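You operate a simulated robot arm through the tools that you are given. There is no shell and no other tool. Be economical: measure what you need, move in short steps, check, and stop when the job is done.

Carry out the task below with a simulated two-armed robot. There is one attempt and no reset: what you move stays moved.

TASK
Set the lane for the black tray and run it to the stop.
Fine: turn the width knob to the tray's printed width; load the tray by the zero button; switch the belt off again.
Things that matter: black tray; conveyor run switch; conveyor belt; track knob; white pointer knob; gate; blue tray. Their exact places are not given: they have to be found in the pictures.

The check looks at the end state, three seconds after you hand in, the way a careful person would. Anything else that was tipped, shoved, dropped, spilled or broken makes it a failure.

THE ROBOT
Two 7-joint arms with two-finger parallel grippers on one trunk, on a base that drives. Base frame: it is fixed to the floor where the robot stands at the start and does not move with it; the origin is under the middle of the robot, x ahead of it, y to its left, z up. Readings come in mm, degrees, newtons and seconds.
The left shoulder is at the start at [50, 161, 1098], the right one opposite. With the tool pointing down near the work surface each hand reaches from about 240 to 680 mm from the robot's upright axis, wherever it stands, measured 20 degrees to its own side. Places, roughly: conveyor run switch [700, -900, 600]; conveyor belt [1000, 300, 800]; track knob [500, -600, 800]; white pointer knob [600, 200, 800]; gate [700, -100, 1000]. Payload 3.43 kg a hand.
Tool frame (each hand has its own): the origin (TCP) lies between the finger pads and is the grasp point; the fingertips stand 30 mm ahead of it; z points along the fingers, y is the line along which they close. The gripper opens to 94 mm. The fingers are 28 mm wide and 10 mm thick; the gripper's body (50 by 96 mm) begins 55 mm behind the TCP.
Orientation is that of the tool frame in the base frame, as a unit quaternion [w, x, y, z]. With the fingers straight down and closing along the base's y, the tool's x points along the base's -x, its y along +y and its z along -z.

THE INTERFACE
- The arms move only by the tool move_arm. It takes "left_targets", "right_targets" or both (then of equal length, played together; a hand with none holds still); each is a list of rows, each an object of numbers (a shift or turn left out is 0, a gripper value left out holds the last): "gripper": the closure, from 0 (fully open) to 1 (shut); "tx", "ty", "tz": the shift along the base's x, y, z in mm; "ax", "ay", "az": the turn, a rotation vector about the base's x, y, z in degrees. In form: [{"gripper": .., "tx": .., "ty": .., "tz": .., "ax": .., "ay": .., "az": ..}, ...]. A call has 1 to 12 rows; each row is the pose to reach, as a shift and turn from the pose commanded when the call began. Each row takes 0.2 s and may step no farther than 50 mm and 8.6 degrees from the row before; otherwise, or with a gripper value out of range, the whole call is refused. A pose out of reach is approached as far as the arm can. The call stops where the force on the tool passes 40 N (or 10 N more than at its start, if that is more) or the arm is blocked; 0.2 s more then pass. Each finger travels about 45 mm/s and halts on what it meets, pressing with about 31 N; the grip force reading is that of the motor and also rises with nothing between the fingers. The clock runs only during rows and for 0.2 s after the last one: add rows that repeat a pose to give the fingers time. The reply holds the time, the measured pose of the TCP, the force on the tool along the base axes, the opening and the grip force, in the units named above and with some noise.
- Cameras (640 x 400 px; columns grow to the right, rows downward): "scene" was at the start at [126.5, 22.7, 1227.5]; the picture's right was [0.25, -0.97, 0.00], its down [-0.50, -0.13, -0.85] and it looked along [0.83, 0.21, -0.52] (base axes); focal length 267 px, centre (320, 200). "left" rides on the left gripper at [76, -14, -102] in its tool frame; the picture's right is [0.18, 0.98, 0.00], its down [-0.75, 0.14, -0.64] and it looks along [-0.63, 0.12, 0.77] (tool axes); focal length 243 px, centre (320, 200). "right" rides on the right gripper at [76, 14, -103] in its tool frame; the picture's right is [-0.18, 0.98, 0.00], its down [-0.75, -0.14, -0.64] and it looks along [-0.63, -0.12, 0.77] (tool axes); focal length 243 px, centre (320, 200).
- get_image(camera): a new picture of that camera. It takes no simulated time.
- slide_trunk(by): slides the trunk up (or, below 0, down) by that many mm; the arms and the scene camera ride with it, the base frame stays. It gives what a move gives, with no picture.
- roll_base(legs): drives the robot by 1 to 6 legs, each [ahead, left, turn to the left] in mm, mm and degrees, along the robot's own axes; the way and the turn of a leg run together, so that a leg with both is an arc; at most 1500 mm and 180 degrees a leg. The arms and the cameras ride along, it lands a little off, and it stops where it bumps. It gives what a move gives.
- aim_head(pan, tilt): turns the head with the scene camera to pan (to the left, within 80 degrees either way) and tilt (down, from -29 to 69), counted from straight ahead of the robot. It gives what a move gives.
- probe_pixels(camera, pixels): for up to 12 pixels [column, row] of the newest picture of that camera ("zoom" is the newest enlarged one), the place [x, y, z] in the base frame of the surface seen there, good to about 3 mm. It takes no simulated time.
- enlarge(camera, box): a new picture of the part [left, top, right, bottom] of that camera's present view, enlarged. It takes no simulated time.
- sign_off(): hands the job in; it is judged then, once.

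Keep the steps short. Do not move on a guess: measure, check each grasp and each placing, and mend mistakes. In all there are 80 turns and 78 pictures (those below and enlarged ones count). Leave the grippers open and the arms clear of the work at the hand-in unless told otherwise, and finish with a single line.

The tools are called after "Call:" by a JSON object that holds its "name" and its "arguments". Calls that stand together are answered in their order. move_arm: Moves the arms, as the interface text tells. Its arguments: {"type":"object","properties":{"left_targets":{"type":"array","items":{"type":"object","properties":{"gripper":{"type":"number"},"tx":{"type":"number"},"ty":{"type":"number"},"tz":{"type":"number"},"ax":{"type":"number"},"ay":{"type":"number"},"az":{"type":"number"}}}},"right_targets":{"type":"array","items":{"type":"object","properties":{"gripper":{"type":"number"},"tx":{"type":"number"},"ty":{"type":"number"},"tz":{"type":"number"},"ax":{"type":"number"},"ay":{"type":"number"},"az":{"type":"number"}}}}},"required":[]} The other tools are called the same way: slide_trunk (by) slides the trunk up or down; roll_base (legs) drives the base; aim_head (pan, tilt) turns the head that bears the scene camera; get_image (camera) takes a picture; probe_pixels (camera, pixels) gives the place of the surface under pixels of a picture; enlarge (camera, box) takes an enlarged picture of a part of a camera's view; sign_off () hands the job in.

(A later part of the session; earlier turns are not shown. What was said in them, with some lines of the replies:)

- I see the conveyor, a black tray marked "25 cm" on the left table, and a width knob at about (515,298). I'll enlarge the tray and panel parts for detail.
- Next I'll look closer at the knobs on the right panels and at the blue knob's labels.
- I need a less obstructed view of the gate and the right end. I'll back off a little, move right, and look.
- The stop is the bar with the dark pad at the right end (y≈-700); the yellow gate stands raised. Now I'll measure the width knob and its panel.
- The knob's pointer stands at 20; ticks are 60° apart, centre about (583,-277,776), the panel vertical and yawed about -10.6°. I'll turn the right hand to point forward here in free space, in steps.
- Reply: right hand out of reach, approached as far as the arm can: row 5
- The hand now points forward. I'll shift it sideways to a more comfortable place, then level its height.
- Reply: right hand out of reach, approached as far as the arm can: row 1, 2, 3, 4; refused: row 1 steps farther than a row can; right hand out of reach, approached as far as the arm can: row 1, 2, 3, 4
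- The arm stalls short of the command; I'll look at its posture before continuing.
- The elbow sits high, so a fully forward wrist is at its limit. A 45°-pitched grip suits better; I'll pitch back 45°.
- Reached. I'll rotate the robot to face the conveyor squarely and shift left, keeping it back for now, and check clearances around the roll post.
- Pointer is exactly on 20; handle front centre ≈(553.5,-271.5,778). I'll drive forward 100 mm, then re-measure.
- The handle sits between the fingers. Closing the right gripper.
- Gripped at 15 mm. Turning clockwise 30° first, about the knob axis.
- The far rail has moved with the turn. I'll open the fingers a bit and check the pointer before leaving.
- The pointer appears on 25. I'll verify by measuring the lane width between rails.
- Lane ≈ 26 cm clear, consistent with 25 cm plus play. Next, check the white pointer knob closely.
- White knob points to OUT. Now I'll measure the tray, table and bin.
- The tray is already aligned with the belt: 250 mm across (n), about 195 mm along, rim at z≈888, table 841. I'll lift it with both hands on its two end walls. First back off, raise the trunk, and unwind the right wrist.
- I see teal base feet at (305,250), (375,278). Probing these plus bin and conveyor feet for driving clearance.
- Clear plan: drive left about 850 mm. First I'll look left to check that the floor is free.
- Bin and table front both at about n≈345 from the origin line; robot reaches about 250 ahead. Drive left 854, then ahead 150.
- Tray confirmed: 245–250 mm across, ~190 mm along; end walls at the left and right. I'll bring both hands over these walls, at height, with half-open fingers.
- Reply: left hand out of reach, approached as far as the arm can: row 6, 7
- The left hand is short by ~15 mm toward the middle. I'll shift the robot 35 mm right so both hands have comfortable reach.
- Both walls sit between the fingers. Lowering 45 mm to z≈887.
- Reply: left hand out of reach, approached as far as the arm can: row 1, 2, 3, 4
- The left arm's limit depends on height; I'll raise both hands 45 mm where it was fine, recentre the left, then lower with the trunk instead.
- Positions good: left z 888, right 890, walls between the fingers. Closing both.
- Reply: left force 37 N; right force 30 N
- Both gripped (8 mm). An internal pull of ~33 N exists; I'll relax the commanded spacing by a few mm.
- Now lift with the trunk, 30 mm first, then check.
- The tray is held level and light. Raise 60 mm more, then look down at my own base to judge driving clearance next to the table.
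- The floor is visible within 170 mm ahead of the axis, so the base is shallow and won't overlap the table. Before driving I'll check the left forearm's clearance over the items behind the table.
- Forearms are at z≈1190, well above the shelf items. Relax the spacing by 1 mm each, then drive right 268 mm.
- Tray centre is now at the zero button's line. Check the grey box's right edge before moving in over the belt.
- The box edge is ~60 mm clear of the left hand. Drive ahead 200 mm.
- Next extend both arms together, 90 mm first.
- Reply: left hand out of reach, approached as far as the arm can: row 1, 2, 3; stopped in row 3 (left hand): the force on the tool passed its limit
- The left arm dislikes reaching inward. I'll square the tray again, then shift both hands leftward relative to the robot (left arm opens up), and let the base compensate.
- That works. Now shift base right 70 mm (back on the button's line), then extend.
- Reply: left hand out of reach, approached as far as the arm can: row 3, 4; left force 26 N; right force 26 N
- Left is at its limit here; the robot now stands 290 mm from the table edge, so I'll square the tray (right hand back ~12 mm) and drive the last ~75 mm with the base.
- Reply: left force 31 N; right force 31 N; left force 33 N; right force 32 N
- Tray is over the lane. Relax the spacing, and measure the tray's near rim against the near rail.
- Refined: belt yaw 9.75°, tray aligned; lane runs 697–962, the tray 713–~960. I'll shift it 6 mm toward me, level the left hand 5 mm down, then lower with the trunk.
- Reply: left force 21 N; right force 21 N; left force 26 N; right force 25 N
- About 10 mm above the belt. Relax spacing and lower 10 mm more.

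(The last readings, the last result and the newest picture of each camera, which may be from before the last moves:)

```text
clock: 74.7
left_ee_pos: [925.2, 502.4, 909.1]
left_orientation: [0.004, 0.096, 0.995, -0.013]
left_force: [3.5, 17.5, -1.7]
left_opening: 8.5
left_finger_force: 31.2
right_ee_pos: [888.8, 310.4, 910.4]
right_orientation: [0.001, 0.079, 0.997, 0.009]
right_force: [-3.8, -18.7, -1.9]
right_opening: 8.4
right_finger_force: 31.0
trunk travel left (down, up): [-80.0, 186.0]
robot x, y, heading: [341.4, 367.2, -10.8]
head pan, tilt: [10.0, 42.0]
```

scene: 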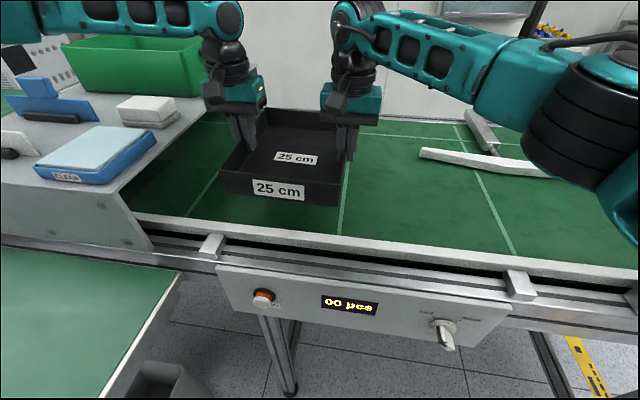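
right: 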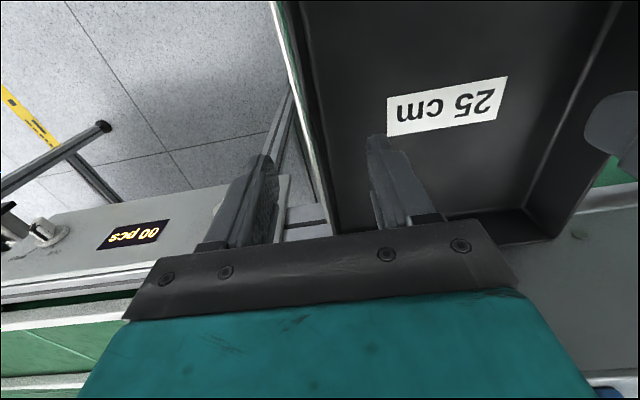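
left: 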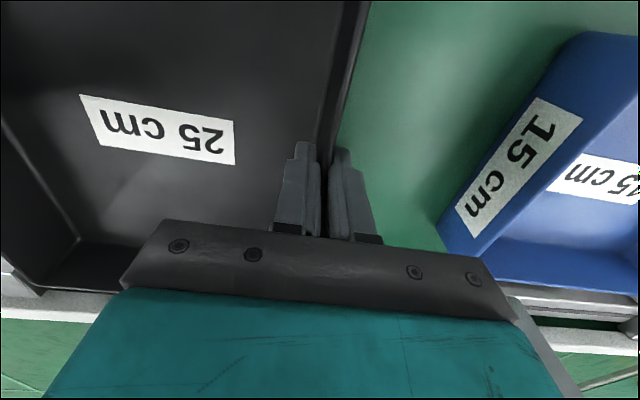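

Call:
{"name": "slide_trunk", "arguments": {"by": -2}}

Call:
{"name": "move_arm", "arguments": {"left_targets": [{"gripper": 0.85}, {"gripper": 0.7}, {"gripper": 0.55}, {"gripper": 0.5}, {"gripper": 0.5}], "right_targets": [{"gripper": 0.85}, {"gripper": 0.7}, {"gripper": 0.55}, {"gripper": 0.5}, {"gripper": 0.5}]}}

Call:
{"name": "get_image", "arguments": {"camera": "scene"}}

```text
clock: 75.2
left_ee_pos: [924.5, 503.7, 908.9]
left_orientation: [0.005, 0.095, 0.995, -0.012]
left_force: [6.0, 17.9, -1.1]
left_opening: 8.5
left_finger_force: 31.1
right_ee_pos: [889.6, 310.0, 911.4]
right_orientation: [0.001, 0.08, 0.997, 0.009]
right_force: [-2.0, -17.7, 12.2]
right_opening: 8.1
right_finger_force: 30.3
trunk travel left (down, up): [-78.0, 188.0]
robot x, y, heading: [340.3, 368.2, -10.8]
head pan, tilt: [10.0, 42.0]
```

```text
clock: 76.4
left_ee_pos: [923.9, 502.9, 907.7]
left_orientation: [0.005, 0.097, 0.995, -0.014]
left_force: [-0.2, -0.1, 0.0]
left_opening: 47.1
left_finger_force: 0.1
right_ee_pos: [889.4, 309.2, 908.4]
right_orientation: [0.001, 0.079, 0.997, 0.008]
right_force: [0.5, -0.2, 0.9]
right_opening: 46.9
right_finger_force: 0.0
trunk travel left (down, up): [-78.0, 188.0]
robot x, y, heading: [342.7, 369.4, -10.9]
head pan, tilt: [10.0, 42.0]
```

```text
21 pictures are left
```

scene: 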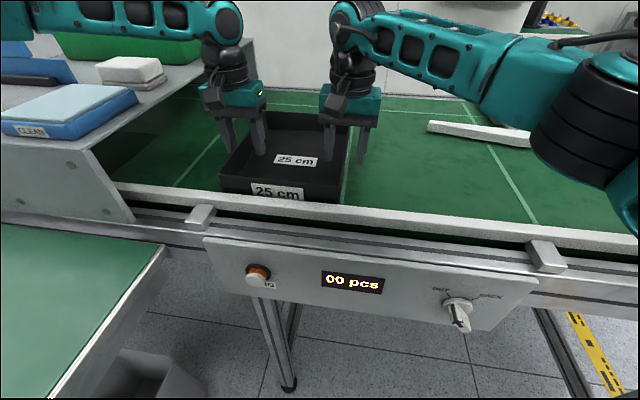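

The tray rests on the belt, fingers free. Raise the trunk 120, then back away and verify the tray.

Call:
{"name": "slide_trunk", "arguments": {"by": 120}}

Call:
{"name": "roll_base", "arguments": {"legs": [[-400, 0, 0]]}}

Call:
{"name": "aim_head", "arguments": {"pan": 5, "tilt": 32}}

Call:
{"name": "get_image", "arguments": {"camera": "scene"}}

```text
clock: 77.9
left_ee_pos: [922.6, 501.5, 1026.7]
left_orientation: [0.004, 0.096, 0.995, -0.014]
left_force: [0.3, 0.8, -0.3]
left_opening: 46.7
left_finger_force: 0.1
right_ee_pos: [889.1, 310.2, 1028.4]
right_orientation: [0.0, 0.079, 0.997, 0.008]
right_force: [-0.2, 0.8, -0.8]
right_opening: 47.4
right_finger_force: 0.1
trunk travel left (down, up): [-198.0, 68.0]
robot x, y, heading: [340.9, 370.1, -10.9]
head pan, tilt: [10.0, 42.0]
```

```text
clock: 80.4
left_ee_pos: [529.4, 574.5, 1027.4]
left_orientation: [0.005, 0.098, 0.995, -0.013]
left_force: [0.0, -0.1, 0.3]
left_opening: 47.1
left_finger_force: 0.1
right_ee_pos: [494.8, 382.6, 1027.9]
right_orientation: [0.002, 0.082, 0.997, 0.009]
right_force: [0.2, -0.2, 0.5]
right_opening: 47.0
right_finger_force: 0.0
trunk travel left (down, up): [-198.0, 68.0]
robot x, y, heading: [-57.3, 441.9, -10.7]
head pan, tilt: [10.0, 42.0]
```

```text
clock: 81.1
left_ee_pos: [529.6, 574.4, 1027.3]
left_orientation: [0.003, 0.099, 0.995, -0.013]
left_force: [-0.7, 0.5, 0.4]
left_opening: 47.1
left_finger_force: 0.0
right_ee_pos: [495.5, 382.2, 1027.7]
right_orientation: [0.001, 0.082, 0.997, 0.009]
right_force: [-0.3, -0.3, 0.2]
right_opening: 47.1
right_finger_force: 0.0
trunk travel left (down, up): [-198.0, 68.0]
robot x, y, heading: [-50.0, 442.1, -11.0]
head pan, tilt: [5.0, 32.0]
```

```text
20 pictures are left
```

scene: 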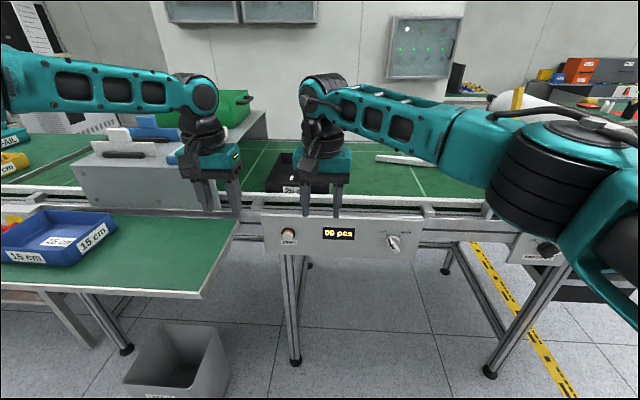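

Tray is down on the belt. Now find the run switch at the right end: drive right 850 mm at this distance and look.

Call:
{"name": "roll_base", "arguments": {"legs": [[-60, 0, 0], [0, -850, 0]]}}

Call:
{"name": "aim_head", "arguments": {"pan": -35, "tilt": 40}}

Call:
{"name": "get_image", "arguments": {"camera": "scene"}}

```text
clock: 86.2
left_ee_pos: [298.5, -273.1, 1027.5]
left_orientation: [0.003, 0.11, 0.994, -0.013]
left_force: [-0.3, 0.2, -0.4]
left_opening: 46.8
left_finger_force: 0.1
right_ee_pos: [260.2, -463.5, 1029.8]
right_orientation: [0.002, 0.093, 0.996, 0.009]
right_force: [0.0, -0.4, -0.2]
right_opening: 46.9
right_finger_force: 0.1
trunk travel left (down, up): [-198.0, 68.0]
robot x, y, heading: [-285.4, -390.2, -12.3]
head pan, tilt: [5.0, 32.0]
```

```text
clock: 87.3
left_ee_pos: [300.0, -272.8, 1027.5]
left_orientation: [0.002, 0.11, 0.994, -0.014]
left_force: [0.7, -0.8, -0.1]
left_opening: 47.1
left_finger_force: 0.1
right_ee_pos: [259.8, -463.9, 1028.0]
right_orientation: [0.0, 0.094, 0.996, 0.009]
right_force: [-0.5, -0.5, 0.4]
right_opening: 46.9
right_finger_force: 0.0
trunk travel left (down, up): [-198.0, 68.0]
robot x, y, heading: [-286.9, -386.8, -12.1]
head pan, tilt: [-35.0, 40.0]
```

```text
19 pictures are left
```

scene: 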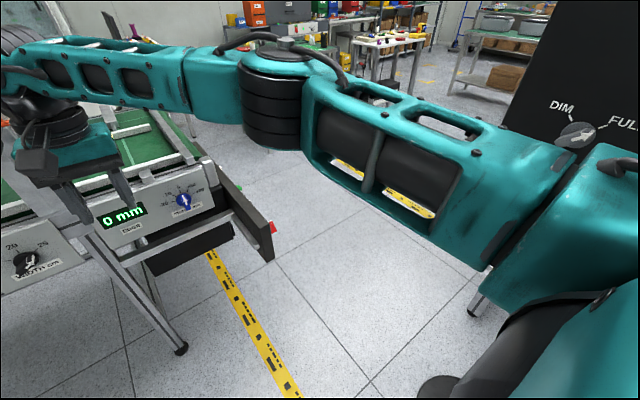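

Call:
{"name": "probe_pixels", "arguments": {"camera": "scene", "pixels": [[273, 226], [270, 245], [218, 178], [580, 135], [530, 60], [478, 300], [250, 210], [430, 385], [262, 262]]}}

Call:
{"name": "enlarge", "arguments": {"camera": "scene", "box": [190, 150, 310, 270]}}

```text
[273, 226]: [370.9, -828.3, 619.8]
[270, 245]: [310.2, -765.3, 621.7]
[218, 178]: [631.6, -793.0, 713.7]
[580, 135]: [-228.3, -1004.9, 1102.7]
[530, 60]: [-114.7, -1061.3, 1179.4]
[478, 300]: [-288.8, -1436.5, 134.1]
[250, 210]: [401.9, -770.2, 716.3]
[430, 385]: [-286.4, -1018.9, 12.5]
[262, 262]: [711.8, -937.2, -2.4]
```

```text
3.33 times, centred on (250, 210) of scene
```

zoom: 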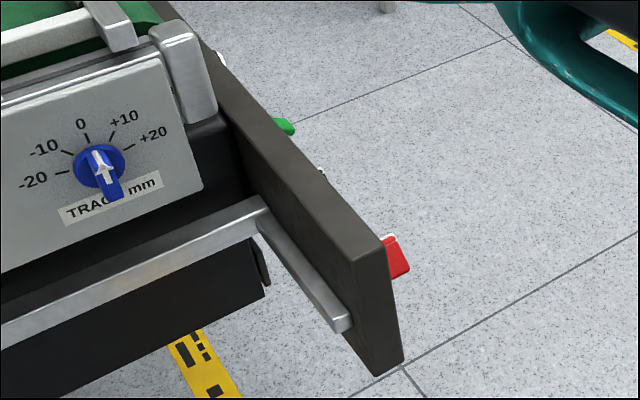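

Call:
{"name": "probe_pixels", "arguments": {"camera": "zoom", "pixels": [[287, 127], [280, 130], [399, 260], [222, 60], [324, 173], [400, 350], [340, 325], [385, 245]]}}

Call:
{"name": "aim_head", "arguments": {"pan": -78, "tilt": 25}}

Call:
{"name": "get_image", "arguments": {"camera": "scene"}}

```text
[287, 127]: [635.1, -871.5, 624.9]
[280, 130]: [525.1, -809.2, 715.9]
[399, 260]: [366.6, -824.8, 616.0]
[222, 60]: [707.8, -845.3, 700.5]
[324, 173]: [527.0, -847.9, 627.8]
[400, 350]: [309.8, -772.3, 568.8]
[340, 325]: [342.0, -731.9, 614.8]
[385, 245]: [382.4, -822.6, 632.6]
```

```text
clock: 88.4
left_ee_pos: [298.3, -273.5, 1026.8]
left_orientation: [0.003, 0.11, 0.994, -0.014]
left_force: [-1.2, 0.0, -0.2]
left_opening: 47.0
left_finger_force: 0.0
right_ee_pos: [260.9, -463.7, 1028.5]
right_orientation: [0.001, 0.094, 0.996, 0.009]
right_force: [0.5, -0.5, 0.2]
right_opening: 47.1
right_finger_force: 0.1
trunk travel left (down, up): [-198.0, 68.0]
robot x, y, heading: [-285.1, -387.5, -11.9]
head pan, tilt: [-78.0, 25.0]
```

```text
17 pictures are left
```

scene: 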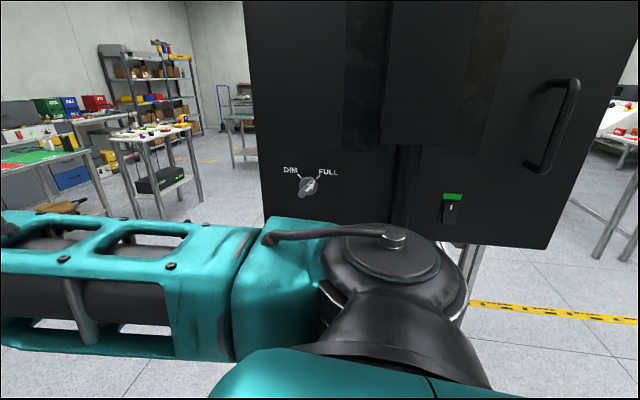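

Call:
{"name": "probe_pixels", "arguments": {"camera": "scene", "pixels": [[252, 100], [268, 210], [545, 240], [400, 100], [150, 350], [30, 390], [620, 320], [225, 160], [500, 270]]}}

```text
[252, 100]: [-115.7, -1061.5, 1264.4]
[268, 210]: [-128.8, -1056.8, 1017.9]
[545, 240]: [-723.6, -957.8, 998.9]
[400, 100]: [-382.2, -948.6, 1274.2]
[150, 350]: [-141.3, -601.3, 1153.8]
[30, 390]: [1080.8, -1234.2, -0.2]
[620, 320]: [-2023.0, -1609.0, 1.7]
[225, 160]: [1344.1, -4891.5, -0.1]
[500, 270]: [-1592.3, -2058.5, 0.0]
```

The switch face is on the outer side of the right-end plate, so I must go round between cabinet corner (-116,-1061) and plate corner (310,-765). Path heading -50°, ~300 mm clear of the cabinet. Turn and advance in parts.

Call:
{"name": "roll_base", "arguments": {"legs": [[0, 0, -37.6], [500, 0, 0]]}}

Call:
{"name": "aim_head", "arguments": {"pan": 10, "tilt": 40}}

Call:
{"name": "get_image", "arguments": {"camera": "scene"}}

```text
clock: 93.1
left_ee_pos: [572.1, -1033.5, 1028.0]
left_orientation: [-0.002, 0.423, 0.906, -0.014]
left_force: [-0.7, -0.6, -0.2]
left_opening: 46.9
left_finger_force: 0.1
right_ee_pos: [424.5, -1161.7, 1027.1]
right_orientation: [0.004, 0.409, 0.913, 0.009]
right_force: [0.0, -1.0, 0.2]
right_opening: 46.9
right_finger_force: 0.1
trunk travel left (down, up): [-198.0, 68.0]
robot x, y, heading: [37.5, -770.8, -49.7]
head pan, tilt: [-78.0, 25.0]
```

```text
clock: 94.7
left_ee_pos: [571.2, -1033.6, 1026.5]
left_orientation: [-0.001, 0.423, 0.906, -0.014]
left_force: [-0.2, 0.0, 0.8]
left_opening: 46.8
left_finger_force: 0.1
right_ee_pos: [424.4, -1161.2, 1027.6]
right_orientation: [0.003, 0.408, 0.913, 0.008]
right_force: [-0.1, -0.4, 0.0]
right_opening: 46.9
right_finger_force: 0.1
trunk travel left (down, up): [-198.0, 68.0]
robot x, y, heading: [41.5, -771.5, -49.6]
head pan, tilt: [10.0, 40.0]
```

```text
16 pictures are left
```

scene: 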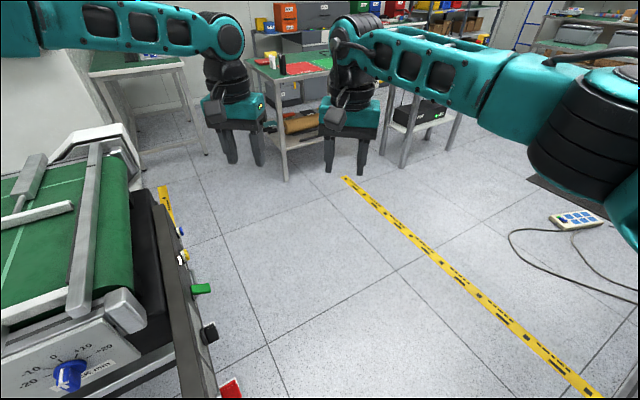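

I see a row of controls on the plate (red, black, green, yellow) and a pendant with cable on the floor at (575,218). Probing to keep off it.

Call:
{"name": "probe_pixels", "arguments": {"camera": "scene", "pixels": [[575, 218], [512, 235], [560, 270], [200, 288], [208, 333], [183, 258], [230, 388], [168, 205], [280, 180], [480, 320]]}}

Call:
{"name": "enlarge", "arguments": {"camera": "scene", "box": [130, 180, 260, 400]}}

```text
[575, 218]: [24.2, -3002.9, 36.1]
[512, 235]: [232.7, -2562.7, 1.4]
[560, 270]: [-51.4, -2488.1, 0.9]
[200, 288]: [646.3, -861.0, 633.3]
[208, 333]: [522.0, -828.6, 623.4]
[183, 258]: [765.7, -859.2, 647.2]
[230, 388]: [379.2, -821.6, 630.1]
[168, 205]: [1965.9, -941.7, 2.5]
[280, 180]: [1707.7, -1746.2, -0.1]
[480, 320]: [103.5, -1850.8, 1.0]
```

```text
1.82 times, centred on (195, 290) of scene
```

zoom: 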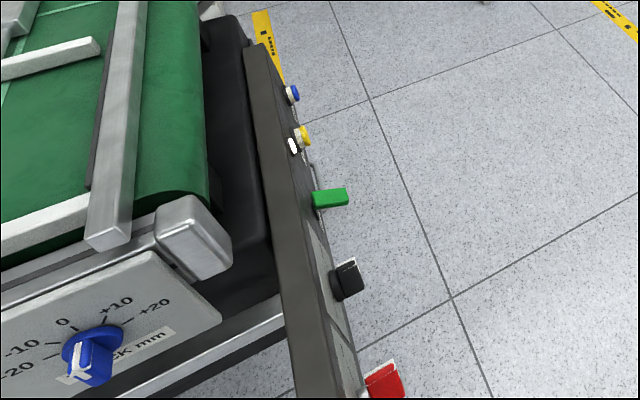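

Continue 650 mm, then turn left 130° to face the control plate.

Call:
{"name": "roll_base", "arguments": {"legs": [[720, 0, 0], [0, 0, 130]]}}

Call:
{"name": "aim_head", "arguments": {"pan": -5, "tilt": 48}}

Call:
{"name": "get_image", "arguments": {"camera": "scene"}}

```text
clock: 104.0
left_ee_pos: [357.6, -737.1, 1027.8]
left_orientation: [0.011, -0.645, 0.764, -0.006]
left_force: [0.2, 1.0, 0.2]
left_opening: 47.2
left_finger_force: 0.0
right_ee_pos: [551.5, -766.4, 1028.4]
right_orientation: [-0.006, -0.659, 0.752, 0.006]
right_force: [0.9, 0.1, -0.4]
right_opening: 46.7
right_finger_force: 0.1
trunk travel left (down, up): [-198.0, 68.0]
robot x, y, heading: [502.2, -1317.9, 80.8]
head pan, tilt: [10.0, 40.0]
```

```text
clock: 104.8
left_ee_pos: [358.5, -736.8, 1028.0]
left_orientation: [0.012, -0.645, 0.764, -0.007]
left_force: [-0.1, 0.1, 0.4]
left_opening: 46.7
left_finger_force: 0.1
right_ee_pos: [551.8, -767.8, 1028.6]
right_orientation: [-0.006, -0.659, 0.752, 0.007]
right_force: [0.5, 0.8, -0.5]
right_opening: 47.4
right_finger_force: 0.0
trunk travel left (down, up): [-198.0, 68.0]
robot x, y, heading: [503.8, -1317.3, 80.7]
head pan, tilt: [-5.0, 48.0]
```

```text
14 pictures are left
```

scene: 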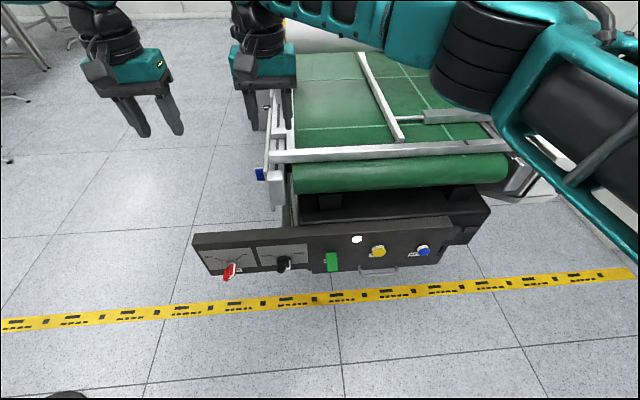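

Call:
{"name": "enlarge", "arguments": {"camera": "scene", "box": [180, 215, 340, 295]}}

Call:
{"name": "probe_pixels", "arguments": {"camera": "zoom", "pixels": [[200, 225], [190, 250], [205, 210], [415, 195], [420, 180], [605, 190], [605, 150], [170, 190], [400, 160], [330, 160], [600, 215]]}}

Call:
{"name": "enlarge", "arguments": {"camera": "scene", "box": [310, 225, 450, 285]}}

```text
4.00 times, centred on (260, 255) of scene
```

zoom: 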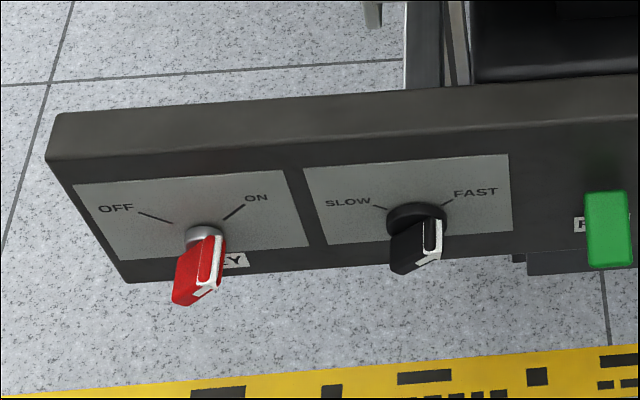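

```text
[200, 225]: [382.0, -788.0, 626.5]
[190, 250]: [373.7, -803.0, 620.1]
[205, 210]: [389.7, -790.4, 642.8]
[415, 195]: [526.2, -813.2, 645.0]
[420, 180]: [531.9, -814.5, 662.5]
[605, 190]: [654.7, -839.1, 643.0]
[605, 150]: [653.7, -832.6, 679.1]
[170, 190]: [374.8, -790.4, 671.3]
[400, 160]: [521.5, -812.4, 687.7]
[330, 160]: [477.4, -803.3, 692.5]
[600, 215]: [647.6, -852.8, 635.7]
```

```text
4.57 times, centred on (380, 255) of scene
```

zoom: 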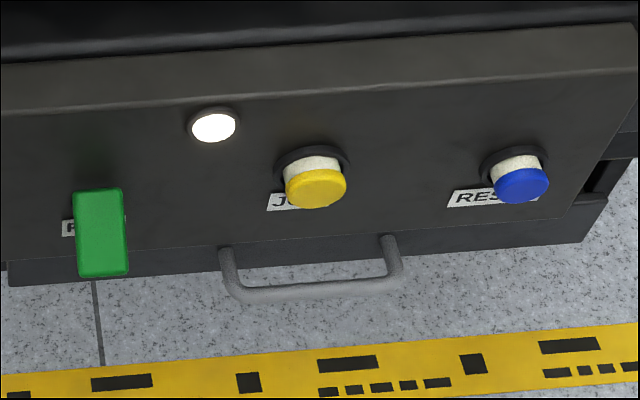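

The plate reads: red supply switch at ON, black SLOW/FAST at FAST, green paddle "R.." (RUN), JOG, RESET. I need a closer, more level look at the green paddle: back off 200 mm, lower the trunk.

Call:
{"name": "roll_base", "arguments": {"legs": [[-200, 0, 0]]}}

Call:
{"name": "slide_trunk", "arguments": {"by": -195}}

Call:
{"name": "aim_head", "arguments": {"pan": -5, "tilt": 35}}

Call:
{"name": "get_image", "arguments": {"camera": "scene"}}

```text
clock: 106.4
left_ee_pos: [326.2, -937.4, 1027.4]
left_orientation: [0.013, -0.645, 0.764, -0.006]
left_force: [0.0, -0.6, -0.1]
left_opening: 47.3
left_finger_force: 0.0
right_ee_pos: [519.3, -965.9, 1029.0]
right_orientation: [-0.005, -0.658, 0.753, 0.006]
right_force: [0.1, -0.7, 0.4]
right_opening: 46.8
right_finger_force: 0.1
trunk travel left (down, up): [-198.0, 68.0]
robot x, y, heading: [474.4, -1520.0, 80.7]
head pan, tilt: [-5.0, 48.0]
```

```text
clock: 108.5
left_ee_pos: [326.5, -937.5, 833.5]
left_orientation: [0.012, -0.645, 0.764, -0.007]
left_force: [-0.4, 0.4, -0.1]
left_opening: 47.1
left_finger_force: 0.0
right_ee_pos: [520.2, -966.1, 832.7]
right_orientation: [-0.005, -0.658, 0.753, 0.006]
right_force: [0.7, -0.4, -0.6]
right_opening: 46.8
right_finger_force: 0.0
trunk travel left (down, up): [-4.0, 263.0]
robot x, y, heading: [472.1, -1517.2, 80.7]
head pan, tilt: [-5.0, 48.0]
```

```text
clock: 109.3
left_ee_pos: [326.2, -937.1, 832.8]
left_orientation: [0.013, -0.645, 0.764, -0.007]
left_force: [-0.2, -0.2, -0.4]
left_opening: 47.0
left_finger_force: 0.1
right_ee_pos: [517.9, -965.9, 833.6]
right_orientation: [-0.005, -0.658, 0.753, 0.006]
right_force: [0.1, 0.1, 0.4]
right_opening: 46.9
right_finger_force: 0.0
trunk travel left (down, up): [-4.0, 263.0]
robot x, y, heading: [469.5, -1518.0, 80.8]
head pan, tilt: [-5.0, 35.0]
```

```text
11 pictures are left
```

scene: 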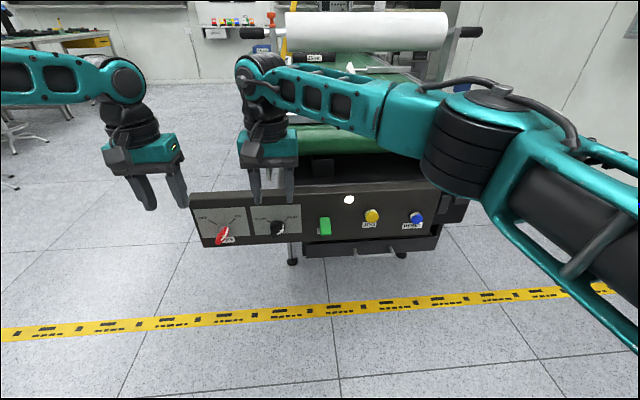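

Call:
{"name": "enlarge", "arguments": {"camera": "scene", "box": [295, 200, 375, 250]}}

Call:
{"name": "probe_pixels", "arguments": {"camera": "zoom", "pixels": [[245, 155], [245, 180], [245, 225], [245, 250], [275, 200], [215, 200], [200, 175], [180, 225], [320, 200], [235, 265]]}}

```text
8.00 times, centred on (335, 225) of scene
```

zoom: 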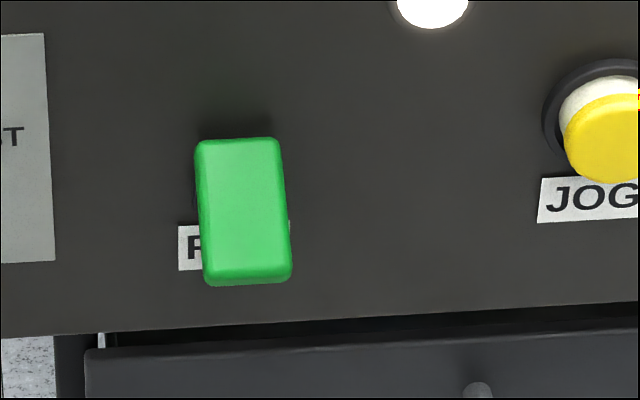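

```text
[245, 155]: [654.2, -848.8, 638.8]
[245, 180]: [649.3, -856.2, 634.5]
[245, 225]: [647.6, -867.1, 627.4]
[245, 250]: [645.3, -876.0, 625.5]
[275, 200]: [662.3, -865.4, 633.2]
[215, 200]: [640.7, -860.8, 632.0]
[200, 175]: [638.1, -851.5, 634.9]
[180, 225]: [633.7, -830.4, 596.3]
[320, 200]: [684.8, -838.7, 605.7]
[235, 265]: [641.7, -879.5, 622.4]
```

The green RUN paddle is a toggle sticking out ~45 mm, slanting down (about 26°). I'll grip its sides with the right hand pitched forward 40° and flip it up. First pitch and shift the hand in free space.

Call:
{"name": "move_arm", "arguments": {"right_targets": [{"ax": 7.9, "ay": -1.3, "tx": 21, "ty": -3.5, "tz": -10}, {"ax": 15.8, "ay": -2.6, "tx": 42, "ty": -7, "tz": -25}, {"ax": 23.7, "ay": -3.8, "tx": 63, "ty": -10.5, "tz": -45}, {"ax": 31.6, "ay": -5.1, "tx": 84, "ty": -14, "tz": -70}, {"ax": 39.5, "ay": -6.4, "tx": 108, "ty": -17.6, "tz": -95}, {"ax": 39.5, "ay": -6.4, "tx": 108, "ty": -17.6, "tz": -130}, {"ax": 39.5, "ay": -6.4, "tx": 108, "ty": -17.6, "tz": -160}, {"ax": 39.5, "ay": -6.4, "tx": 108, "ty": -17.6, "tz": -188}, {"ax": 39.5, "ay": -6.4, "tx": 108, "ty": -17.6, "tz": -188}]}}

```text
clock: 111.3
left_ee_pos: [327.0, -936.7, 832.8]
left_orientation: [0.012, -0.646, 0.764, -0.006]
left_force: [-0.1, 0.8, -0.3]
left_opening: 46.9
left_finger_force: 0.1
right_ee_pos: [627.0, -982.7, 646.5]
right_orientation: [0.258, -0.621, 0.705, 0.225]
right_force: [-0.1, -0.6, -0.1]
right_opening: 47.0
right_finger_force: 0.2
trunk travel left (down, up): [-4.0, 263.0]
robot x, y, heading: [475.0, -1516.3, 80.8]
head pan, tilt: [-5.0, 35.0]
```

Reached, hand level with the paddle. Drive forward 75 mm.

Call:
{"name": "roll_base", "arguments": {"legs": [[75, 0, 0]]}}

Call:
{"name": "get_image", "arguments": {"camera": "right"}}

Call:
{"name": "probe_pixels", "arguments": {"camera": "right", "pixels": [[320, 180], [320, 200], [320, 160], [300, 180], [340, 180], [280, 180], [360, 180]]}}

```text
clock: 112.3
left_ee_pos: [337.8, -862.3, 832.7]
left_orientation: [0.012, -0.645, 0.764, -0.007]
left_force: [0.6, 0.4, 0.2]
left_opening: 47.0
left_finger_force: 0.0
right_ee_pos: [639.7, -909.4, 647.9]
right_orientation: [0.258, -0.62, 0.706, 0.224]
right_force: [-0.6, 0.7, -0.1]
right_opening: 47.1
right_finger_force: 0.1
trunk travel left (down, up): [-4.0, 263.0]
robot x, y, heading: [483.7, -1442.5, 80.9]
head pan, tilt: [-5.0, 35.0]
```

```text
9 pictures are left
```

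right: 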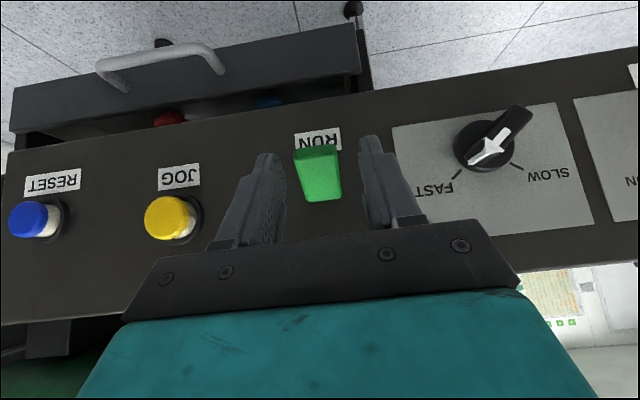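

```text
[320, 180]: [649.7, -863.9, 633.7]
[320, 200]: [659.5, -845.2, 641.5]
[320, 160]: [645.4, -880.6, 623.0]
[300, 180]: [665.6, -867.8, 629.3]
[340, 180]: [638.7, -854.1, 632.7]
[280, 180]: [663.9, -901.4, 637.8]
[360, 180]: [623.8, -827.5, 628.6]
```

The paddle (RUN) is centred between the fingers. Move in the last 32 mm and close.

Call:
{"name": "move_arm", "arguments": {"right_targets": [{"tx": 5, "ty": 16, "tz": -4}, {"tx": 9.5, "ty": 32, "tz": -8}, {"tx": 9.5, "ty": 32, "tz": -8, "gripper": 0.65}, {"tx": 9.5, "ty": 32, "tz": -8, "gripper": 0.8}, {"tx": 9.5, "ty": 32, "tz": -8, "gripper": 0.9}, {"tx": 9.5, "ty": 32, "tz": -8, "gripper": 0.9}]}}

```text
clock: 113.7
left_ee_pos: [337.6, -862.6, 832.4]
left_orientation: [0.012, -0.645, 0.764, -0.007]
left_force: [0.1, 1.1, -0.2]
left_opening: 46.9
left_finger_force: 0.0
right_ee_pos: [648.5, -875.4, 639.5]
right_orientation: [0.257, -0.62, 0.706, 0.226]
right_force: [-8.4, 4.9, 0.3]
right_opening: 30.0
right_finger_force: 44.7
trunk travel left (down, up): [-4.0, 263.0]
robot x, y, heading: [484.8, -1439.8, 80.7]
head pan, tilt: [-5.0, 35.0]
```

Held (30 mm). Flip it up by 31 mm.

Call:
{"name": "move_arm", "arguments": {"right_targets": [{"tz": 8, "ty": -1.5}, {"tz": 16, "ty": -2.5}, {"tz": 24, "ty": -1.5}, {"tz": 31, "ty": 0}]}}

Call:
{"name": "get_image", "arguments": {"camera": "scene"}}

```text
clock: 114.7
left_ee_pos: [338.5, -863.3, 832.8]
left_orientation: [0.012, -0.645, 0.764, -0.008]
left_force: [0.0, 0.6, 1.3]
left_opening: 46.9
left_finger_force: 0.0
right_ee_pos: [647.4, -878.8, 668.9]
right_orientation: [0.256, -0.623, 0.704, 0.224]
right_force: [-8.7, -6.9, -12.8]
right_opening: 29.6
right_finger_force: 36.2
trunk travel left (down, up): [-4.0, 263.0]
robot x, y, heading: [485.6, -1443.2, 80.8]
head pan, tilt: [-5.0, 35.0]
```

```text
8 pictures are left
```

scene: 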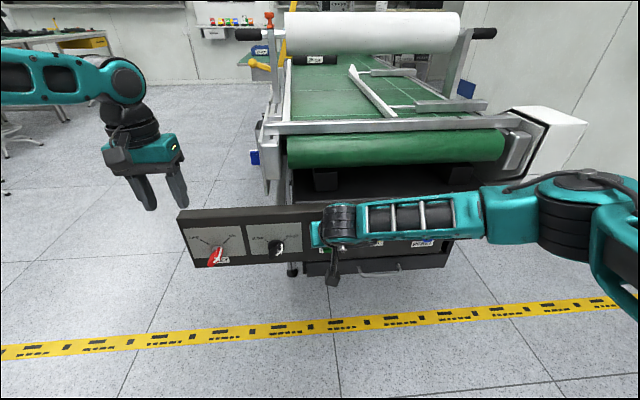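

I can see the tray's black end at (316,60) beyond the roll. I'll probe it and wait a moment to see if it moves.

Call:
{"name": "probe_pixels", "arguments": {"camera": "scene", "pixels": [[316, 60], [300, 60], [330, 62], [340, 105]]}}

Call:
{"name": "move_arm", "arguments": {"right_targets": [{}, {}, {}]}}

Call:
{"name": "get_image", "arguments": {"camera": "scene"}}

```text
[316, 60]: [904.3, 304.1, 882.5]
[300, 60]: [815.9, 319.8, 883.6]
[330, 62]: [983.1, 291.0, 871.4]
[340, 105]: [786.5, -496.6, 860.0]
```

```text
clock: 115.5
left_ee_pos: [338.4, -861.1, 832.5]
left_orientation: [0.012, -0.646, 0.763, -0.007]
left_force: [-0.7, -0.1, 0.2]
left_opening: 47.1
left_finger_force: 0.0
right_ee_pos: [647.9, -877.3, 667.9]
right_orientation: [0.257, -0.621, 0.706, 0.224]
right_force: [-7.9, -14.2, -8.0]
right_opening: 29.6
right_finger_force: 45.0
trunk travel left (down, up): [-4.0, 263.0]
robot x, y, heading: [486.6, -1441.6, 81.1]
head pan, tilt: [-5.0, 35.0]
```

```text
7 pictures are left
```

scene: 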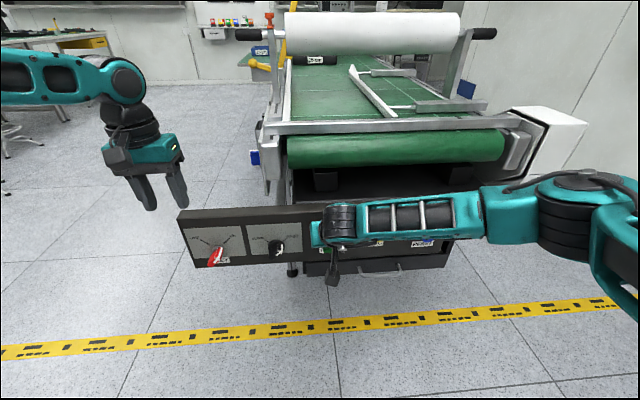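

Call:
{"name": "probe_pixels", "arguments": {"camera": "scene", "pixels": [[316, 60], [300, 60], [330, 62], [316, 63]]}}

```text
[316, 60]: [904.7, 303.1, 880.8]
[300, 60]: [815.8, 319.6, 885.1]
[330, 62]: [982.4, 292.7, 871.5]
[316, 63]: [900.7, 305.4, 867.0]
```

The tray hasn't moved. I'll look at the paddle with the right camera.

Call:
{"name": "get_image", "arguments": {"camera": "right"}}

Call:
{"name": "probe_pixels", "arguments": {"camera": "right", "pixels": [[318, 150], [318, 170], [318, 190], [318, 135], [318, 160], [318, 180], [318, 200]]}}

```text
6 pictures are left
```

right: 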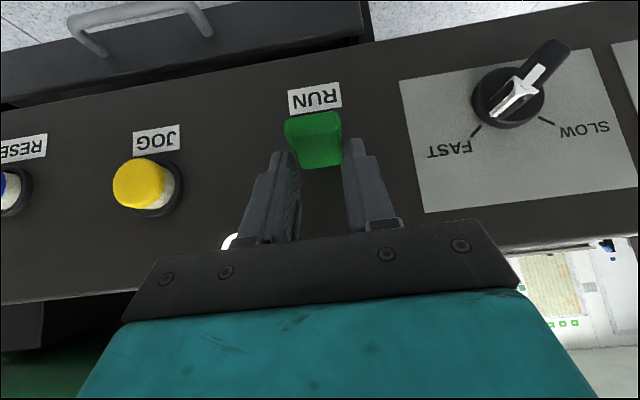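

```text
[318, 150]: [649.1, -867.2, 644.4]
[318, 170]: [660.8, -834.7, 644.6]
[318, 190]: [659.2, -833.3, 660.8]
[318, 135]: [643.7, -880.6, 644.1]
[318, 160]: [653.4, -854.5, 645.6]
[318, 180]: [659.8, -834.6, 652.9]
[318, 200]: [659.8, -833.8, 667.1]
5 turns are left
```

The paddle is only halfway (horizontal); the fingers slipped up. I'll re-grip deeper (TCP z≈632), close fully, lift through, then wait and look.

Call:
{"name": "move_arm", "arguments": {"right_targets": [{"gripper": 0.5}, {"gripper": 0.5}, {"tz": -18, "ty": -1}, {"tz": -36, "ty": -1}, {"tz": -36, "ty": -1, "gripper": 1}, {"tz": -36, "ty": -1, "gripper": 1}, {"tz": -36, "ty": -1, "gripper": 1}, {"tz": -36, "ty": -1, "gripper": 1}, {"tz": -28, "ty": -2}, {"tz": -20, "ty": -2}, {"tz": -12, "ty": -1}, {"tz": -4, "ty": 1}]}}

Call:
{"name": "move_arm", "arguments": {"right_targets": [{"tz": 6, "ty": 2}, {"tz": 6, "ty": 2}, {"tz": 6, "ty": 2}]}}

Call:
{"name": "get_image", "arguments": {"camera": "right"}}

Call:
{"name": "move_arm", "arguments": {"right_targets": [{}, {}, {}, {}, {}, {}, {}, {}, {}, {}]}}

Call:
{"name": "get_image", "arguments": {"camera": "scene"}}

Call:
{"name": "probe_pixels", "arguments": {"camera": "scene", "pixels": [[316, 60], [300, 60], [310, 75], [320, 90], [330, 105], [340, 75], [350, 110], [345, 90]]}}

```text
clock: 118.1
left_ee_pos: [339.1, -860.2, 831.6]
left_orientation: [0.011, -0.645, 0.764, -0.008]
left_force: [0.1, -0.2, -0.2]
left_opening: 47.1
left_finger_force: 0.1
right_ee_pos: [647.1, -877.5, 659.5]
right_orientation: [0.251, -0.623, 0.708, 0.219]
right_force: [-8.1, -7.8, -26.4]
right_opening: 31.0
right_finger_force: 44.7
trunk travel left (down, up): [-4.0, 263.0]
robot x, y, heading: [482.3, -1444.8, 80.8]
head pan, tilt: [-5.0, 35.0]
```

```text
clock: 118.9
left_ee_pos: [338.6, -861.4, 831.5]
left_orientation: [0.012, -0.645, 0.764, -0.007]
left_force: [0.3, 0.6, 0.6]
left_opening: 47.1
left_finger_force: 0.0
right_ee_pos: [647.0, -877.1, 665.8]
right_orientation: [0.251, -0.623, 0.708, 0.22]
right_force: [-7.0, -13.9, -23.7]
right_opening: 30.2
right_finger_force: 44.8
trunk travel left (down, up): [-4.0, 263.0]
robot x, y, heading: [481.1, -1442.6, 80.6]
head pan, tilt: [-5.0, 35.0]
```

```text
5 pictures are left
```

right: 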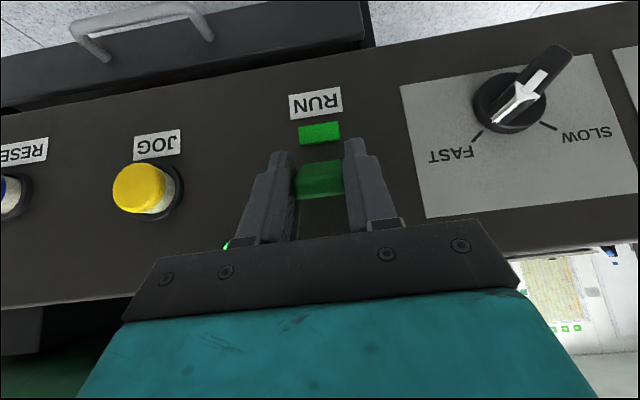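

```text
clock: 121.1
left_ee_pos: [338.4, -861.3, 831.3]
left_orientation: [0.012, -0.645, 0.764, -0.007]
left_force: [-0.6, 0.3, 0.1]
left_opening: 46.8
left_finger_force: 0.1
right_ee_pos: [647.8, -877.5, 665.7]
right_orientation: [0.251, -0.622, 0.709, 0.219]
right_force: [-6.7, -17.2, -21.4]
right_opening: 30.6
right_finger_force: 45.0
trunk travel left (down, up): [-4.0, 263.0]
robot x, y, heading: [485.4, -1443.0, 80.7]
head pan, tilt: [-5.0, 35.0]
```

```text
4 pictures are left
```

scene: 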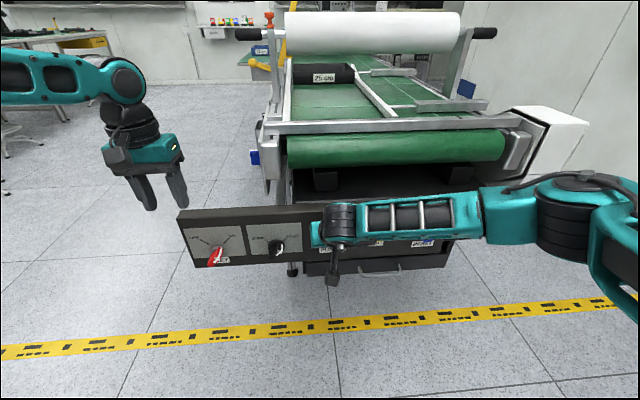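

```text
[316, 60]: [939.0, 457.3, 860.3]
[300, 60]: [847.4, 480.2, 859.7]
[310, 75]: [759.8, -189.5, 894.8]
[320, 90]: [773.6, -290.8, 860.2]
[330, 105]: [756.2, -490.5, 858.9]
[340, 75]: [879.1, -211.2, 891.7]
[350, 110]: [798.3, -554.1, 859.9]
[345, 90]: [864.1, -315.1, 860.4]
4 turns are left
```

The belt is running: the tray's leading face has gone from y≈303 to about -211. About 510 mm remain (~3.2 s). I'll hold and wait ~4.8 s, then check.

Call:
{"name": "move_arm", "arguments": {"right_targets": [{}, {}, {}, {}, {}, {}, {}, {}, {}, {}, {}, {}]}}

Call:
{"name": "move_arm", "arguments": {"right_targets": [{}, {}, {}, {}, {}, {}, {}, {}, {}, {}]}}

Call:
{"name": "get_image", "arguments": {"camera": "scene"}}

Call:
{"name": "probe_pixels", "arguments": {"camera": "scene", "pixels": [[300, 100], [330, 105], [350, 115], [380, 115], [330, 118], [300, 115], [360, 122], [340, 75], [340, 126]]}}

```text
clock: 123.7
left_ee_pos: [338.7, -861.3, 832.6]
left_orientation: [0.011, -0.645, 0.764, -0.007]
left_force: [0.6, 0.3, 0.4]
left_opening: 47.1
left_finger_force: 0.1
right_ee_pos: [647.7, -876.9, 666.9]
right_orientation: [0.252, -0.622, 0.708, 0.22]
right_force: [-5.9, -16.2, -21.6]
right_opening: 30.5
right_finger_force: 44.7
trunk travel left (down, up): [-4.0, 263.0]
robot x, y, heading: [484.9, -1441.2, 80.5]
head pan, tilt: [-5.0, 35.0]
```

```text
clock: 125.9
left_ee_pos: [338.2, -861.9, 831.8]
left_orientation: [0.012, -0.645, 0.764, -0.007]
left_force: [-0.3, -0.3, 0.7]
left_opening: 47.0
left_finger_force: 0.0
right_ee_pos: [647.0, -876.3, 666.6]
right_orientation: [0.252, -0.622, 0.708, 0.219]
right_force: [-5.3, -17.2, -21.3]
right_opening: 30.5
right_finger_force: 44.9
trunk travel left (down, up): [-4.0, 263.0]
robot x, y, heading: [482.8, -1439.0, 80.7]
head pan, tilt: [-5.0, 35.0]
```

```text
3 pictures are left
```

scene: 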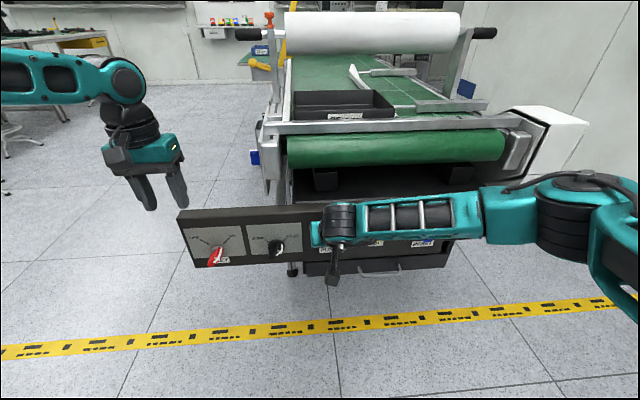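

```text
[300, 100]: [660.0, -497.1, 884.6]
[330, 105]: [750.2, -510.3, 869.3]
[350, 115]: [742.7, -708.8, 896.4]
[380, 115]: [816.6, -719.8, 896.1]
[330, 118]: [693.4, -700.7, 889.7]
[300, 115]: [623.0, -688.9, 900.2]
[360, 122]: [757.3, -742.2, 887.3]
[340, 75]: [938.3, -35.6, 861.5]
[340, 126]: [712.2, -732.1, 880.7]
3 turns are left
```

The tray is against the stop (leading wall at y≈-709). Now switch off: lower the gripped paddle, then press it down from above with shut fingers, rise, and look.

Call:
{"name": "move_arm", "arguments": {"right_targets": [{"tz": -9, "ty": -2}, {"tz": -18, "ty": -3}, {"tz": -27, "ty": -3}, {"tz": -36, "ty": -2}, {"tz": -45, "ty": 0}, {"tz": -45, "ty": 0}]}}

Call:
{"name": "move_arm", "arguments": {"right_targets": [{"gripper": 0.4}, {"gripper": 0.4}, {"gripper": 0.4}, {"tz": 35}, {"tz": 70}, {"tz": 100}, {"tz": 100, "gripper": 1}, {"tz": 100, "gripper": 1}, {"tz": 100, "gripper": 1}, {"tz": 100, "gripper": 1}]}}

Call:
{"name": "move_arm", "arguments": {"right_targets": [{"tz": -20}, {"tz": -35}, {"tz": -45}, {"tz": -53}, {"tz": -60}, {"tz": -65}, {"tz": -70}]}}

Call:
{"name": "move_arm", "arguments": {"right_targets": [{"tz": 25}, {"tz": 50}]}}

Call:
{"name": "get_image", "arguments": {"camera": "right"}}

Call:
{"name": "probe_pixels", "arguments": {"camera": "right", "pixels": [[318, 60], [318, 80], [318, 100], [318, 115], [318, 130], [318, 145], [318, 160]]}}

```text
clock: 126.5
left_ee_pos: [339.4, -864.7, 834.4]
left_orientation: [0.013, -0.644, 0.765, -0.006]
left_force: [-0.1, -0.3, 0.3]
left_opening: 47.1
left_finger_force: 0.0
right_ee_pos: [647.1, -877.5, 665.0]
right_orientation: [0.259, -0.618, 0.707, 0.226]
right_force: [0.9, -17.4, 14.6]
right_opening: 30.7
right_finger_force: 45.2
trunk travel left (down, up): [-4.0, 263.0]
robot x, y, heading: [484.9, -1441.4, 80.7]
head pan, tilt: [-5.0, 35.0]
stopped in row 2 (right hand): the force on the tool passed its limit (the readings are from after the stop); the commanded pose is now the measured one
```

```text
clock: 128.7
left_ee_pos: [339.3, -862.7, 832.4]
left_orientation: [0.012, -0.645, 0.764, -0.007]
left_force: [-0.1, -0.9, 0.1]
left_opening: 47.2
left_finger_force: 0.1
right_ee_pos: [646.6, -875.4, 762.8]
right_orientation: [0.258, -0.619, 0.707, 0.224]
right_force: [0.6, 0.2, -0.3]
right_opening: 0.0
right_finger_force: 28.0
trunk travel left (down, up): [-4.0, 263.0]
robot x, y, heading: [482.2, -1441.2, 80.7]
head pan, tilt: [-5.0, 35.0]
```

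```text
clock: 130.3
left_ee_pos: [338.2, -863.2, 832.8]
left_orientation: [0.013, -0.645, 0.764, -0.007]
left_force: [-0.6, 0.2, -0.5]
left_opening: 46.9
left_finger_force: 0.1
right_ee_pos: [647.6, -874.5, 693.4]
right_orientation: [0.259, -0.619, 0.707, 0.224]
right_force: [-0.2, 0.5, 2.4]
right_opening: 0.0
right_finger_force: 31.4
trunk travel left (down, up): [-4.0, 263.0]
robot x, y, heading: [485.1, -1442.1, 80.7]
head pan, tilt: [-5.0, 35.0]
```

```text
clock: 130.9
left_ee_pos: [339.4, -861.7, 833.1]
left_orientation: [0.012, -0.644, 0.765, -0.006]
left_force: [0.4, 0.3, -0.7]
left_opening: 47.1
left_finger_force: 0.0
right_ee_pos: [647.7, -876.6, 742.0]
right_orientation: [0.258, -0.62, 0.706, 0.224]
right_force: [0.2, -0.8, -0.2]
right_opening: 0.0
right_finger_force: 30.5
trunk travel left (down, up): [-4.0, 263.0]
robot x, y, heading: [489.2, -1441.9, 80.5]
head pan, tilt: [-5.0, 35.0]
```

```text
2 pictures are left
```

right: 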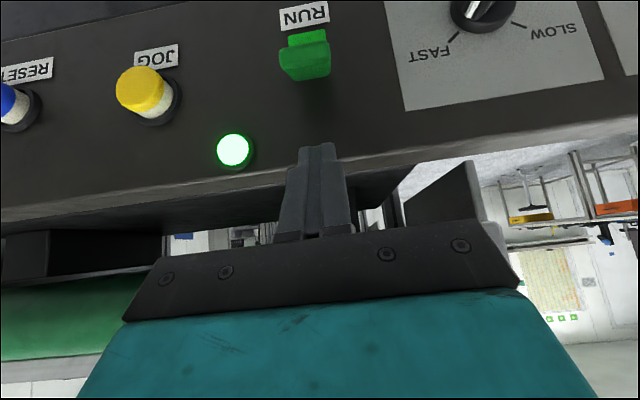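

```text
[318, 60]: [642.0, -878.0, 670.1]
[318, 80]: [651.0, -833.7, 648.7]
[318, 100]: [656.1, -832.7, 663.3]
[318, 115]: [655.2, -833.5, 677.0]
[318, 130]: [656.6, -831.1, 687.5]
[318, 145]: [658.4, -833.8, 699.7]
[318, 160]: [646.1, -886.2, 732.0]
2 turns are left
```

The lamp is green and the paddle still up (gripping held it). Now press it down from above near its tip with shut fingers, from z 742 to ~651, then rise back and look at the lamp.

Call:
{"name": "move_arm", "arguments": {"right_targets": [{"tz": -25, "ty": -3}, {"tz": -40, "ty": -3}, {"tz": -48, "ty": -3}, {"tz": -55, "ty": -3}, {"tz": -60, "ty": -3}, {"tz": -65, "ty": -3}, {"tz": -70, "ty": -3}, {"tz": -75, "ty": -3}, {"tz": -80, "ty": -3}, {"tz": -84, "ty": -3}, {"tz": -88, "ty": -3}, {"tz": -91, "ty": -3}]}}

Call:
{"name": "move_arm", "arguments": {"right_targets": [{"tz": -4}, {"tz": -8}, {"tz": -12}]}}

Call:
{"name": "move_arm", "arguments": {"right_targets": [{"tz": 30}, {"tz": 60}, {"tz": 95, "gripper": 0}, {"tz": 95}, {"tz": 95}, {"tz": 95}, {"tz": 95}, {"tz": 95}]}}

Call:
{"name": "get_image", "arguments": {"camera": "right"}}

Call:
{"name": "probe_pixels", "arguments": {"camera": "right", "pixels": [[305, 40], [305, 50], [305, 60], [305, 70], [310, 80], [233, 150]]}}

```text
clock: 133.5
left_ee_pos: [340.3, -864.1, 835.2]
left_orientation: [0.014, -0.645, 0.764, -0.006]
left_force: [-0.1, 0.6, 0.5]
left_opening: 47.0
left_finger_force: 0.1
right_ee_pos: [649.3, -877.4, 657.4]
right_orientation: [0.262, -0.618, 0.706, 0.228]
right_force: [4.6, -15.1, 29.4]
right_opening: 0.0
right_finger_force: 31.2
trunk travel left (down, up): [-4.0, 263.0]
robot x, y, heading: [485.5, -1441.8, 80.8]
head pan, tilt: [-5.0, 35.0]
```

```text
clock: 133.8
left_ee_pos: [339.3, -865.1, 834.8]
left_orientation: [0.013, -0.645, 0.764, -0.005]
left_force: [-0.2, 0.5, 0.5]
left_opening: 46.8
left_finger_force: 0.1
right_ee_pos: [648.2, -879.3, 657.7]
right_orientation: [0.262, -0.618, 0.705, 0.229]
right_force: [3.1, -24.0, 23.5]
right_opening: 0.0
right_finger_force: 31.1
trunk travel left (down, up): [-4.0, 263.0]
robot x, y, heading: [484.0, -1441.5, 80.5]
head pan, tilt: [-5.0, 35.0]
stopped in row 1 (right hand): the force on the tool passed its limit (the readings are from after the stop); the commanded pose is now the measured one
```

```text
clock: 135.6
left_ee_pos: [338.9, -862.2, 832.4]
left_orientation: [0.011, -0.645, 0.764, -0.007]
left_force: [-0.6, -0.3, 0.5]
left_opening: 47.1
left_finger_force: 0.2
right_ee_pos: [647.0, -876.6, 749.2]
right_orientation: [0.261, -0.619, 0.705, 0.228]
right_force: [-0.4, 0.3, 0.0]
right_opening: 93.9
right_finger_force: 0.0
trunk travel left (down, up): [-4.0, 263.0]
robot x, y, heading: [483.6, -1446.3, 80.9]
head pan, tilt: [-5.0, 35.0]
```

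```text
1 pictures are left
```

right: 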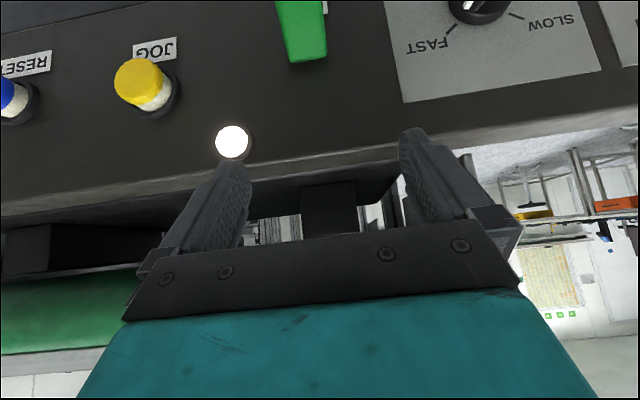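

```text
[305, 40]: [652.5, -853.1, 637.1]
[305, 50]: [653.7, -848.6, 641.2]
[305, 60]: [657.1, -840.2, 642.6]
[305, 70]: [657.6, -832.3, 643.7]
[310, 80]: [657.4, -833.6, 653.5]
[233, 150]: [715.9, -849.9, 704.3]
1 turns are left
```

The lamp is white again and the paddle is down, so the belt is off. Last step: back the robot away, open the left gripper and hand in.

Call:
{"name": "roll_base", "arguments": {"legs": [[-250, 0, 0]]}}

Call:
{"name": "move_arm", "arguments": {"left_targets": [{"gripper": 0}, {"gripper": 0}, {"gripper": 0}, {"gripper": 0}]}}

Call:
{"name": "sign_off", "arguments": {}}

```text
clock: 137.4
left_ee_pos: [299.8, -1110.0, 833.1]
left_orientation: [0.011, -0.645, 0.764, -0.008]
left_force: [0.0, -0.6, -0.9]
left_opening: 47.1
left_finger_force: 0.1
right_ee_pos: [606.9, -1124.4, 747.8]
right_orientation: [0.261, -0.617, 0.706, 0.228]
right_force: [0.6, -0.8, 0.4]
right_opening: 93.9
right_finger_force: 0.1
trunk travel left (down, up): [-4.0, 263.0]
robot x, y, heading: [444.6, -1687.8, 80.6]
head pan, tilt: [-5.0, 35.0]
```

```text
clock: 138.4
left_ee_pos: [299.7, -1109.8, 832.9]
left_orientation: [0.011, -0.644, 0.765, -0.007]
left_force: [-0.6, 0.2, -0.3]
left_opening: 94.0
left_finger_force: 0.1
right_ee_pos: [607.7, -1124.9, 748.6]
right_orientation: [0.261, -0.618, 0.706, 0.227]
right_force: [0.3, 0.1, -0.3]
right_opening: 93.9
right_finger_force: 0.0
trunk travel left (down, up): [-4.0, 263.0]
robot x, y, heading: [444.5, -1689.8, 80.7]
head pan, tilt: [-5.0, 35.0]
```

```text
The job is handed in.
```

Handed in: the width knob is at 25, the black tray was loaded by the zero button and run up against the stop, and the belt is off again (RUN paddle down, lamp white).
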